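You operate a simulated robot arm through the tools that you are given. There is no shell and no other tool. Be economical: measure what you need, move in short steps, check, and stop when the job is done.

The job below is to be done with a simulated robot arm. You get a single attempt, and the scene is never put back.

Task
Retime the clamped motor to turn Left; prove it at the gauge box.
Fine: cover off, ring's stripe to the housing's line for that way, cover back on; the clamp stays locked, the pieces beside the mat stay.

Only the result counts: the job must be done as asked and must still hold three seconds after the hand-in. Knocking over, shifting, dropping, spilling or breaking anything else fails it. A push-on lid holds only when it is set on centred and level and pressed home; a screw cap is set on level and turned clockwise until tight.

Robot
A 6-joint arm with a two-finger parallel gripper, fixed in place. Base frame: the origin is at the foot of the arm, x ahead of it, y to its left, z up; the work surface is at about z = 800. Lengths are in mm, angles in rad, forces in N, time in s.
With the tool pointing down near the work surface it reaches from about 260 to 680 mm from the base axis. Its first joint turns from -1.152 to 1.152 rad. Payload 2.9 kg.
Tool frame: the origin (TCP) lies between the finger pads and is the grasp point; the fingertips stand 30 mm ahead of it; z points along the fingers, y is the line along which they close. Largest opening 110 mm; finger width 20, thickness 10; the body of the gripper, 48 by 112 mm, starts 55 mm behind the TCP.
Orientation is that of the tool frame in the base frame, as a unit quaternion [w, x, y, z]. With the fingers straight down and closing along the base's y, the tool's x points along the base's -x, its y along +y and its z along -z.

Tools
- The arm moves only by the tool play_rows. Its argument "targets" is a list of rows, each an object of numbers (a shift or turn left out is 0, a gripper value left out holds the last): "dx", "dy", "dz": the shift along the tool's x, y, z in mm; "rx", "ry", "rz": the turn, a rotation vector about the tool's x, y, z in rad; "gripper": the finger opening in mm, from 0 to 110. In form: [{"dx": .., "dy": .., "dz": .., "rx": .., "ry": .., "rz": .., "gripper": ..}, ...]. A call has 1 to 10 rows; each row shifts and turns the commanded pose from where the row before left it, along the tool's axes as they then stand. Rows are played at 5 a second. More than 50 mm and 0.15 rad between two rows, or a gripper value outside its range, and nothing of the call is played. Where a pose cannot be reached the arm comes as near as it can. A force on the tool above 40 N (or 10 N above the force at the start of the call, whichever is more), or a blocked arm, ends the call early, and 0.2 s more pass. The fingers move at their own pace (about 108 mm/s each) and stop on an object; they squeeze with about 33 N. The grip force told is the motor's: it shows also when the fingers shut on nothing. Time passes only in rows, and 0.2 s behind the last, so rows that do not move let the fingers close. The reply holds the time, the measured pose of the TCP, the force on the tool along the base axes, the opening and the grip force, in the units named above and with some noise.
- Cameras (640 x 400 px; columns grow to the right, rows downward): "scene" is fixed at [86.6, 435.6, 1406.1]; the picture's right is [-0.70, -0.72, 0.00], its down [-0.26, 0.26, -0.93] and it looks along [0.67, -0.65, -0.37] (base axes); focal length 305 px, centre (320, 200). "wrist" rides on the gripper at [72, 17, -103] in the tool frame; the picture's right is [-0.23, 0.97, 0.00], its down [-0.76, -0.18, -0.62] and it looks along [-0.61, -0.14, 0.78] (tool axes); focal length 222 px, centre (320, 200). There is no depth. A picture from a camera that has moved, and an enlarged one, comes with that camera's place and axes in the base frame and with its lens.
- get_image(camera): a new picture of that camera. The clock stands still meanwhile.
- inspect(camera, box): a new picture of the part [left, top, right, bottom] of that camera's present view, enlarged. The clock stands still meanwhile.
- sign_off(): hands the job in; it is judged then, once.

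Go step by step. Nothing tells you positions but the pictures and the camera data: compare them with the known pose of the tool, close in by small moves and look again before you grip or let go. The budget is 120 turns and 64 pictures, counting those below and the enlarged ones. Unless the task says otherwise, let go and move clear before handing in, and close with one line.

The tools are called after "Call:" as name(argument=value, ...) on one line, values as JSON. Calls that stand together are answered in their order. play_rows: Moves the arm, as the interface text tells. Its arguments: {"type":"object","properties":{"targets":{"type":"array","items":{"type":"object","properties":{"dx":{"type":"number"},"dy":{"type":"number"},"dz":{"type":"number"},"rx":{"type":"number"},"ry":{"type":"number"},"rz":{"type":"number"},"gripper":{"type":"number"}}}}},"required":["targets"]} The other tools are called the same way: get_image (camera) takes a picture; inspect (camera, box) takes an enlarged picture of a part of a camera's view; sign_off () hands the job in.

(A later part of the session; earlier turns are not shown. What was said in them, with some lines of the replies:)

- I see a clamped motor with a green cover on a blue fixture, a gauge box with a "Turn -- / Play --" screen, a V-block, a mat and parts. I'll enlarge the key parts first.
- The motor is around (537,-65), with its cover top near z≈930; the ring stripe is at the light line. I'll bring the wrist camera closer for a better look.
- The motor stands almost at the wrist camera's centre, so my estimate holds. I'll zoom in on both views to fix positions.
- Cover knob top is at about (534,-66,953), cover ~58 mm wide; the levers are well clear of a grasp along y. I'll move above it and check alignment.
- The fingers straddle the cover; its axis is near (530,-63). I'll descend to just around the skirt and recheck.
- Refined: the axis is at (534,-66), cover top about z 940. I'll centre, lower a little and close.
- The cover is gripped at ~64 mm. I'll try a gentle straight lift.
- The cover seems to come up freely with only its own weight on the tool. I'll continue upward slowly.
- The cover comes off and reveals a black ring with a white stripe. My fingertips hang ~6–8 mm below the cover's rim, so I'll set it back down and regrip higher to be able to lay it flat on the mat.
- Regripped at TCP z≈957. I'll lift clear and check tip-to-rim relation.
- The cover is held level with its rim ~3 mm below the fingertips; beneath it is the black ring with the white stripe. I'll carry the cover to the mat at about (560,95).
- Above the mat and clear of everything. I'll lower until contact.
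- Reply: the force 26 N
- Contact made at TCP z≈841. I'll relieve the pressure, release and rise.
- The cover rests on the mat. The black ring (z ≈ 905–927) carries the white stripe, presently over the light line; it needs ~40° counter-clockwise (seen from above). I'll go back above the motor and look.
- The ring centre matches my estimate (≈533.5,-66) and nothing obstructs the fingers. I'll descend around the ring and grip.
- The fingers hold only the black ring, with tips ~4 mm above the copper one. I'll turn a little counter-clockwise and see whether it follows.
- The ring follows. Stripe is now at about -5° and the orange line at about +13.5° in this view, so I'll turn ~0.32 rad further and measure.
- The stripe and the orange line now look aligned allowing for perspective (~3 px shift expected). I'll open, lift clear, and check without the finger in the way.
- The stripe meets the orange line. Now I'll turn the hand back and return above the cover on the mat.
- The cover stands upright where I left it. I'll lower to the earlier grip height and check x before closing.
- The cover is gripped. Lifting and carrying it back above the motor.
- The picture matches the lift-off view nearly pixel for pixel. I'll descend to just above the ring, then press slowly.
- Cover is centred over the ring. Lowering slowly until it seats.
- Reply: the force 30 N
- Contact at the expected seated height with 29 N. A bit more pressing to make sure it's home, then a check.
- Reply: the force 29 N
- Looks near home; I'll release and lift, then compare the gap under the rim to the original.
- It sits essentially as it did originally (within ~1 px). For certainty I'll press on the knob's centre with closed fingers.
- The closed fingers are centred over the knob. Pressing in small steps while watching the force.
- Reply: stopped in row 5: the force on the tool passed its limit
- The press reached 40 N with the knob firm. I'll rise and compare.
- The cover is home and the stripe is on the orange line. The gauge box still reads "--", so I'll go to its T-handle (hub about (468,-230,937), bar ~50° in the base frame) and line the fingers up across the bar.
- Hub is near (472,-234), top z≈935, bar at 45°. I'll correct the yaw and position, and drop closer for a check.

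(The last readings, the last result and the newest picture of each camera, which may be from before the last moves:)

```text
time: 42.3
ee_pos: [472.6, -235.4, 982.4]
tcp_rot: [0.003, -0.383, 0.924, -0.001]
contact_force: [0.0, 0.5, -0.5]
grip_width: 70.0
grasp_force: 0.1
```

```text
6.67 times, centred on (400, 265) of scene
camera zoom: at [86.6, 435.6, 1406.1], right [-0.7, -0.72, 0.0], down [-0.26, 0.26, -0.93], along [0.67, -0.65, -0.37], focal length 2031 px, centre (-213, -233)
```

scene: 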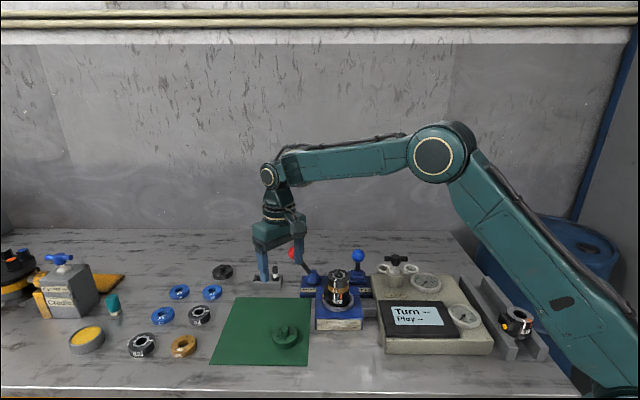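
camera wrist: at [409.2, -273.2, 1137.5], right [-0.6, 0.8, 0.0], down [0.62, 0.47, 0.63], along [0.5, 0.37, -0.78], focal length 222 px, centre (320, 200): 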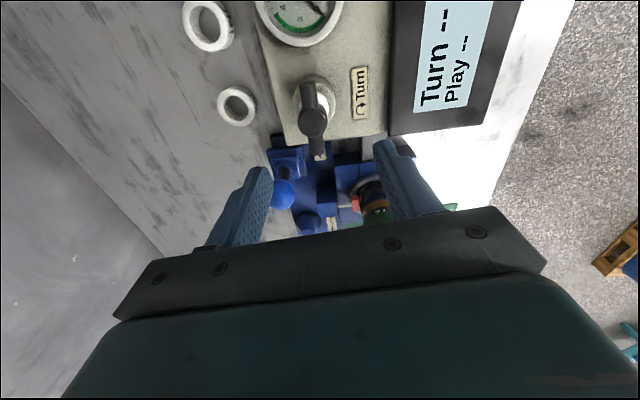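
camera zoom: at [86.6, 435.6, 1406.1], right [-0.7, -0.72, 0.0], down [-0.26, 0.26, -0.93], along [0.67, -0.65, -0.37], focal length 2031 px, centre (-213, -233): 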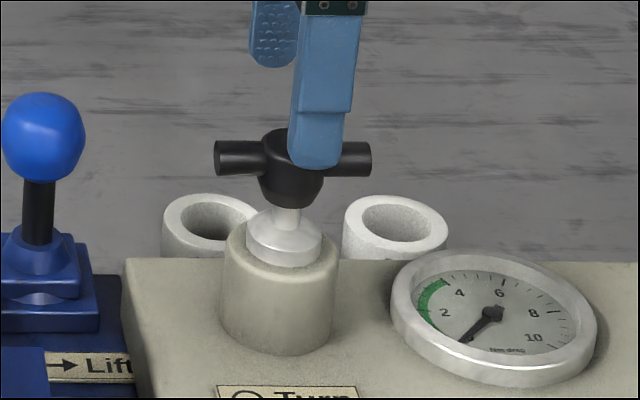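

Aligned: hub is centred between the fingers, bar parallel to them. Descending to TCP z≈948 and gripping.

Call:
play_rows(targets=[{"dz": 18}, {"dz": 16}, {"dz": 0, "gripper": 15}, {"gripper": 15}, {"gripper": 15}, {"gripper": 15}])

Call:
inspect(camera="scene", box=[365, 225, 435, 295])

```text
time: 43.7
ee_pos: [472.9, -234.8, 947.2]
tcp_rot: [0.002, -0.381, 0.924, 0.0]
contact_force: [-1.0, 2.0, 0.7]
grip_width: 27.8
grasp_force: 45.2
```

```text
5.71 times, centred on (400, 260) of scene
camera zoom: at [86.6, 435.7, 1406.1], right [-0.7, -0.72, 0.0], down [-0.26, 0.26, -0.93], along [0.67, -0.65, -0.37], focal length 1741 px, centre (-137, -143)
```

zoom: 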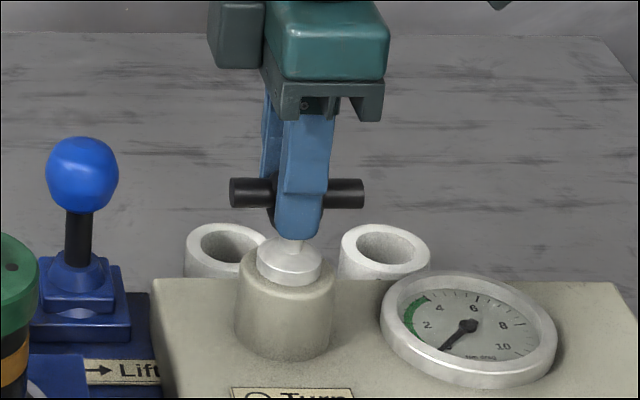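

Hub gripped at ~28 mm. Turning clockwise (tool rz positive) gradually.

Call:
play_rows(targets=[{"rz": 0.12}, {"rz": 0.12}, {"rz": 0.12}, {"rz": 0.12}, {"rz": 0.12}, {"rz": 0}])

Call:
inspect(camera="scene", box=[360, 235, 500, 355])

```text
time: 45.1
ee_pos: [473.4, -235.5, 948.3]
tcp_rot: [0.004, -0.09, 0.996, -0.002]
contact_force: [21.9, -11.7, -29.5]
grip_width: 27.4
grasp_force: 44.9
```

```text
3.33 times, centred on (430, 295) of scene
camera zoom: at [87.6, 435.1, 1406.2], right [-0.7, -0.72, 0.0], down [-0.27, 0.26, -0.93], along [0.67, -0.65, -0.37], focal length 1016 px, centre (-47, -117)
```

zoom: 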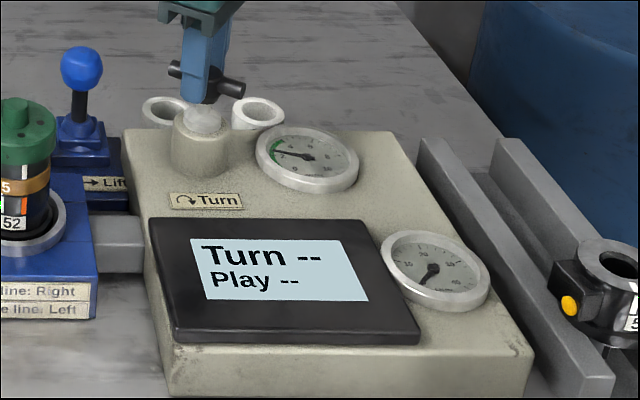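

The handle turns and the upper gauge needle has risen; the handle seems to screw down, pulling on the tool. I'll follow it downward a little to relieve the force.

Call:
play_rows(targets=[{"dz": 1}, {"dz": 1}, {"dz": 0}])

```text
time: 45.9
ee_pos: [473.3, -236.0, 948.3]
tcp_rot: [0.004, -0.09, 0.996, -0.002]
contact_force: [15.0, -12.5, -10.4]
grip_width: 28.0
grasp_force: 45.4
```

Call:
play_rows(targets=[{"dx": -1.2, "dy": -0.8, "dz": 1}, {"dz": 0}])

```text
time: 46.5
ee_pos: [473.3, -236.2, 947.4]
tcp_rot: [0.003, -0.091, 0.996, -0.001]
contact_force: [-3.9, -7.4, 17.6]
grip_width: 27.5
grasp_force: 44.9
```

Forces are small now; continuing the clockwise turn.

Call:
play_rows(targets=[{"rz": 0.12}, {"rz": 0.12}, {"rz": 0.12}, {"rz": 0}])

Call:
inspect(camera="scene", box=[360, 235, 500, 355])

```text
time: 47.5
ee_pos: [473.5, -237.2, 947.7]
tcp_rot: [0.004, 0.091, 0.996, -0.001]
contact_force: [-13.7, -14.6, 32.2]
grip_width: 27.5
grasp_force: 45.1
```

```text
3.33 times, centred on (430, 295) of scene
camera zoom: at [85.7, 435.5, 1406.2], right [-0.7, -0.72, 0.0], down [-0.26, 0.26, -0.93], along [0.67, -0.65, -0.37], focal length 1016 px, centre (-47, -117)
```

zoom: 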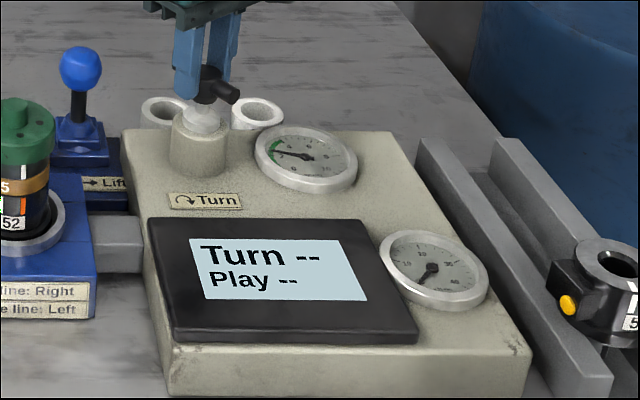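

Call:
play_rows(targets=[{"dx": 1, "dy": -1, "dz": -2}, {"dz": 0}])

```text
time: 48.1
ee_pos: [473.1, -236.9, 947.9]
tcp_rot: [0.004, 0.087, 0.996, -0.001]
contact_force: [2.6, -16.7, 9.8]
grip_width: 27.3
grasp_force: 44.9
```

Call:
play_rows(targets=[{"dy": -1, "rz": 0.12}, {"rz": 0.12}, {"rz": 0.12}, {"rz": 0.12}, {"rz": 0.12}, {"rz": 0}])

Call:
inspect(camera="scene", box=[360, 235, 500, 355])

```text
time: 49.5
ee_pos: [474.2, -240.2, 947.8]
tcp_rot: [0.003, 0.383, 0.924, -0.001]
contact_force: [5.7, -28.4, -1.8]
grip_width: 27.2
grasp_force: 45.0
```

```text
3.33 times, centred on (430, 295) of scene
camera zoom: at [86.8, 434.9, 1406.4], right [-0.7, -0.72, 0.0], down [-0.27, 0.26, -0.93], along [0.67, -0.65, -0.37], focal length 1016 px, centre (-47, -117)
```

zoom: 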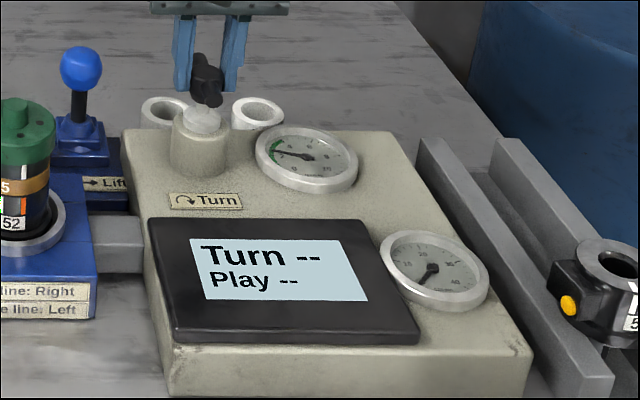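

Turned 90°; the drag needle sits in the green but the display is still blank. The sideways force is from an off-centre grip, so I'll release, recentre on the hub, and look.

Call:
play_rows(targets=[{"gripper": 50}, {"gripper": 50}, {"dz": -40}, {"dz": 0}])

Call:
inspect(camera="wrist", box=[220, 40, 420, 220])

Call:
inspect(camera="scene", box=[360, 235, 500, 355])

```text
time: 50.5
ee_pos: [472.2, -236.1, 988.7]
tcp_rot: [0.001, 0.379, 0.925, 0.001]
contact_force: [0.6, 0.2, 0.0]
grip_width: 50.4
grasp_force: 0.0
```

```text
2.22 times, centred on (320, 130) of wrist
camera zoom: at [432.6, -172.9, 1092.7], right [0.84, 0.53, 0.0], down [0.42, -0.66, 0.63], along [0.34, -0.53, -0.78], focal length 494 px, centre (320, 356)
```

zoom: 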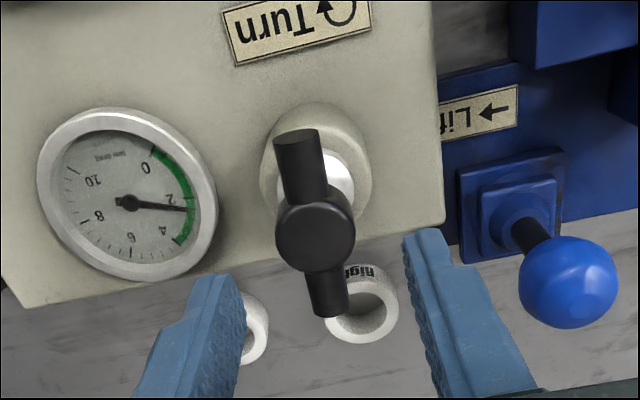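

```text
3.33 times, centred on (430, 295) of scene
camera zoom: at [86.6, 435.6, 1406.1], right [-0.7, -0.72, 0.0], down [-0.26, 0.26, -0.93], along [0.67, -0.65, -0.37], focal length 1016 px, centre (-47, -117)
```

zoom: 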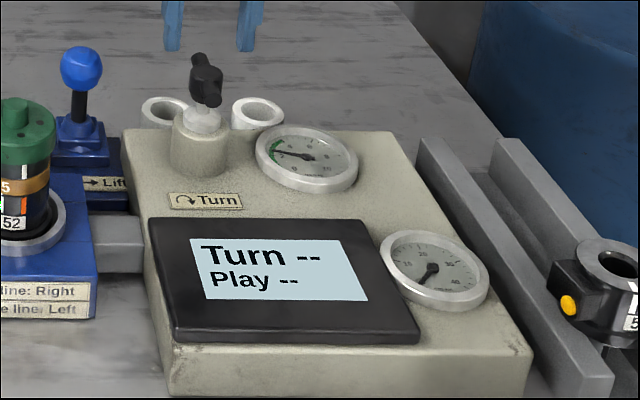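

The handle keeps its turned position; drag reads in the green. I'll recentre, regrip, and keep turning clockwise.

Call:
play_rows(targets=[{"dx": 1.8, "dy": 0.4, "dz": 20}, {"dz": 20}, {"dz": 0, "gripper": 15}, {"gripper": 15}, {"gripper": 15}, {"rz": 0.12}, {"rz": 0.12}, {"rz": 0.12}, {"rz": 0.12}, {"rz": 0}])

```text
time: 52.7
ee_pos: [470.4, -237.7, 950.3]
tcp_rot: [0.002, 0.59, 0.807, 0.0]
contact_force: [-24.5, -8.8, 20.5]
grip_width: 27.6
grasp_force: 44.6
```

Call:
play_rows(targets=[{"dy": -1.8, "dz": -1}, {"rz": 0.12}, {"rz": 0.12}, {"rz": 0.12}, {"rz": 0}])

Call:
inspect(camera="scene", box=[360, 235, 500, 355])

```text
time: 53.9
ee_pos: [470.3, -237.4, 949.6]
tcp_rot: [0.002, 0.724, 0.69, 0.003]
contact_force: [-6.4, -5.8, 15.8]
grip_width: 27.6
grasp_force: 45.0
```

```text
3.33 times, centred on (430, 295) of scene
camera zoom: at [86.2, 435.6, 1406.2], right [-0.7, -0.72, 0.0], down [-0.26, 0.26, -0.93], along [0.67, -0.65, -0.37], focal length 1016 px, centre (-47, -117)
```

zoom: 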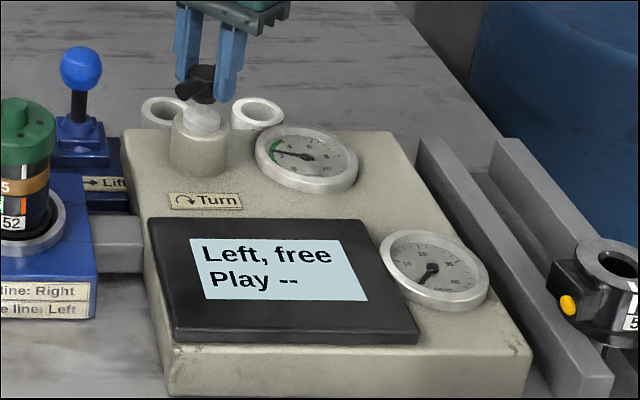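

The display now reads "Left, free", so the turn direction is proven. I'll release and rise clear.

Call:
play_rows(targets=[{"dz": -0.5}, {"gripper": 50}, {"gripper": 60}, {"dz": -30}, {"dz": -45}, {"dz": -45}, {"dz": -45}, {"dz": 0}, {"dz": 0}, {"dz": 0}])

Call:
get_image(camera="scene")

Call:
inspect(camera="scene", box=[310, 250, 430, 340])

Call:
inspect(camera="scene", box=[310, 255, 370, 315])

```text
time: 56.1
ee_pos: [471.2, -235.9, 1115.7]
tcp_rot: [0.002, 0.723, 0.691, 0.001]
contact_force: [-0.1, -0.4, -0.2]
grip_width: 60.0
grasp_force: 0.0
```

```text
13 pictures are left
```

scene: 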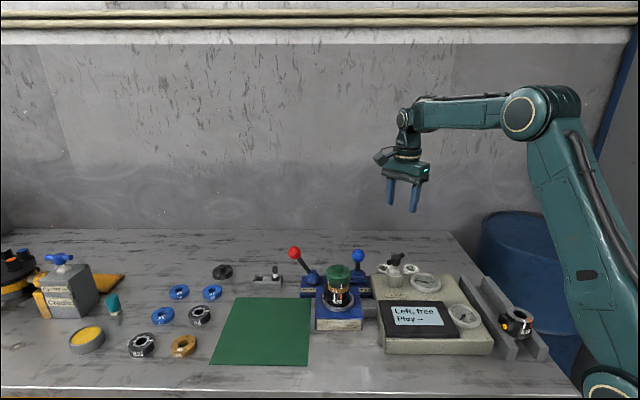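

```text
4.44 times, centred on (370, 295) of scene
camera zoom: at [86.6, 435.6, 1406.1], right [-0.7, -0.72, 0.0], down [-0.26, 0.26, -0.93], along [0.67, -0.65, -0.37], focal length 1354 px, centre (98, -222)
```

zoom: 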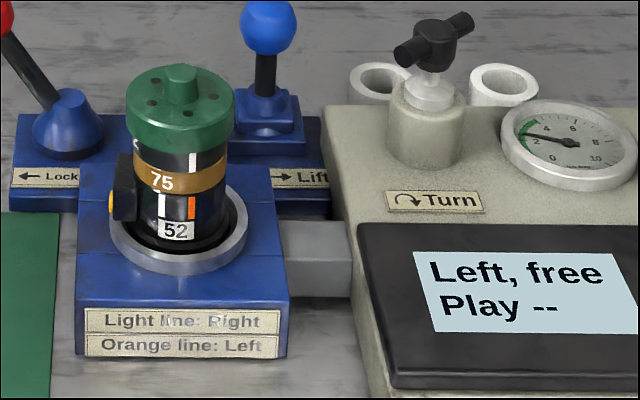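

```text
6.67 times, centred on (340, 285) of scene
camera zoom: at [86.6, 435.6, 1406.1], right [-0.7, -0.72, 0.0], down [-0.26, 0.26, -0.93], along [0.67, -0.65, -0.37], focal length 2031 px, centre (187, -367)
```

zoom: 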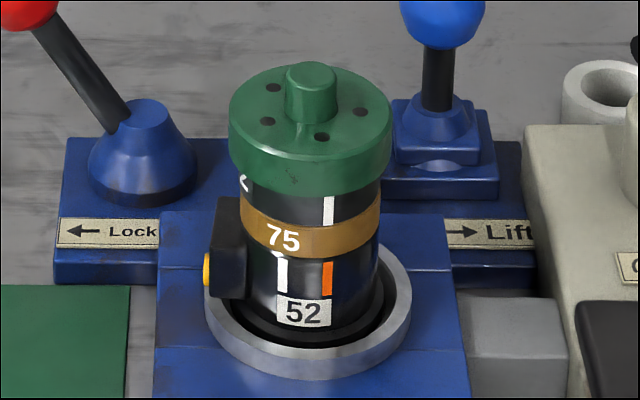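

The cover is seated, the stripe is on the orange line, the clamp is locked, the pieces beside the mat are where they were, and the display holds "Left, free". The arm is clear, so I'm handing in.

Call:
sign_off()

```text
The job is handed in.
```

The motor is retimed to turn Left: the ring's stripe is on the orange line, the cover is pressed back on, the clamp is still locked, and the gauge box reads "Left, free" (I left its Play reading blank).
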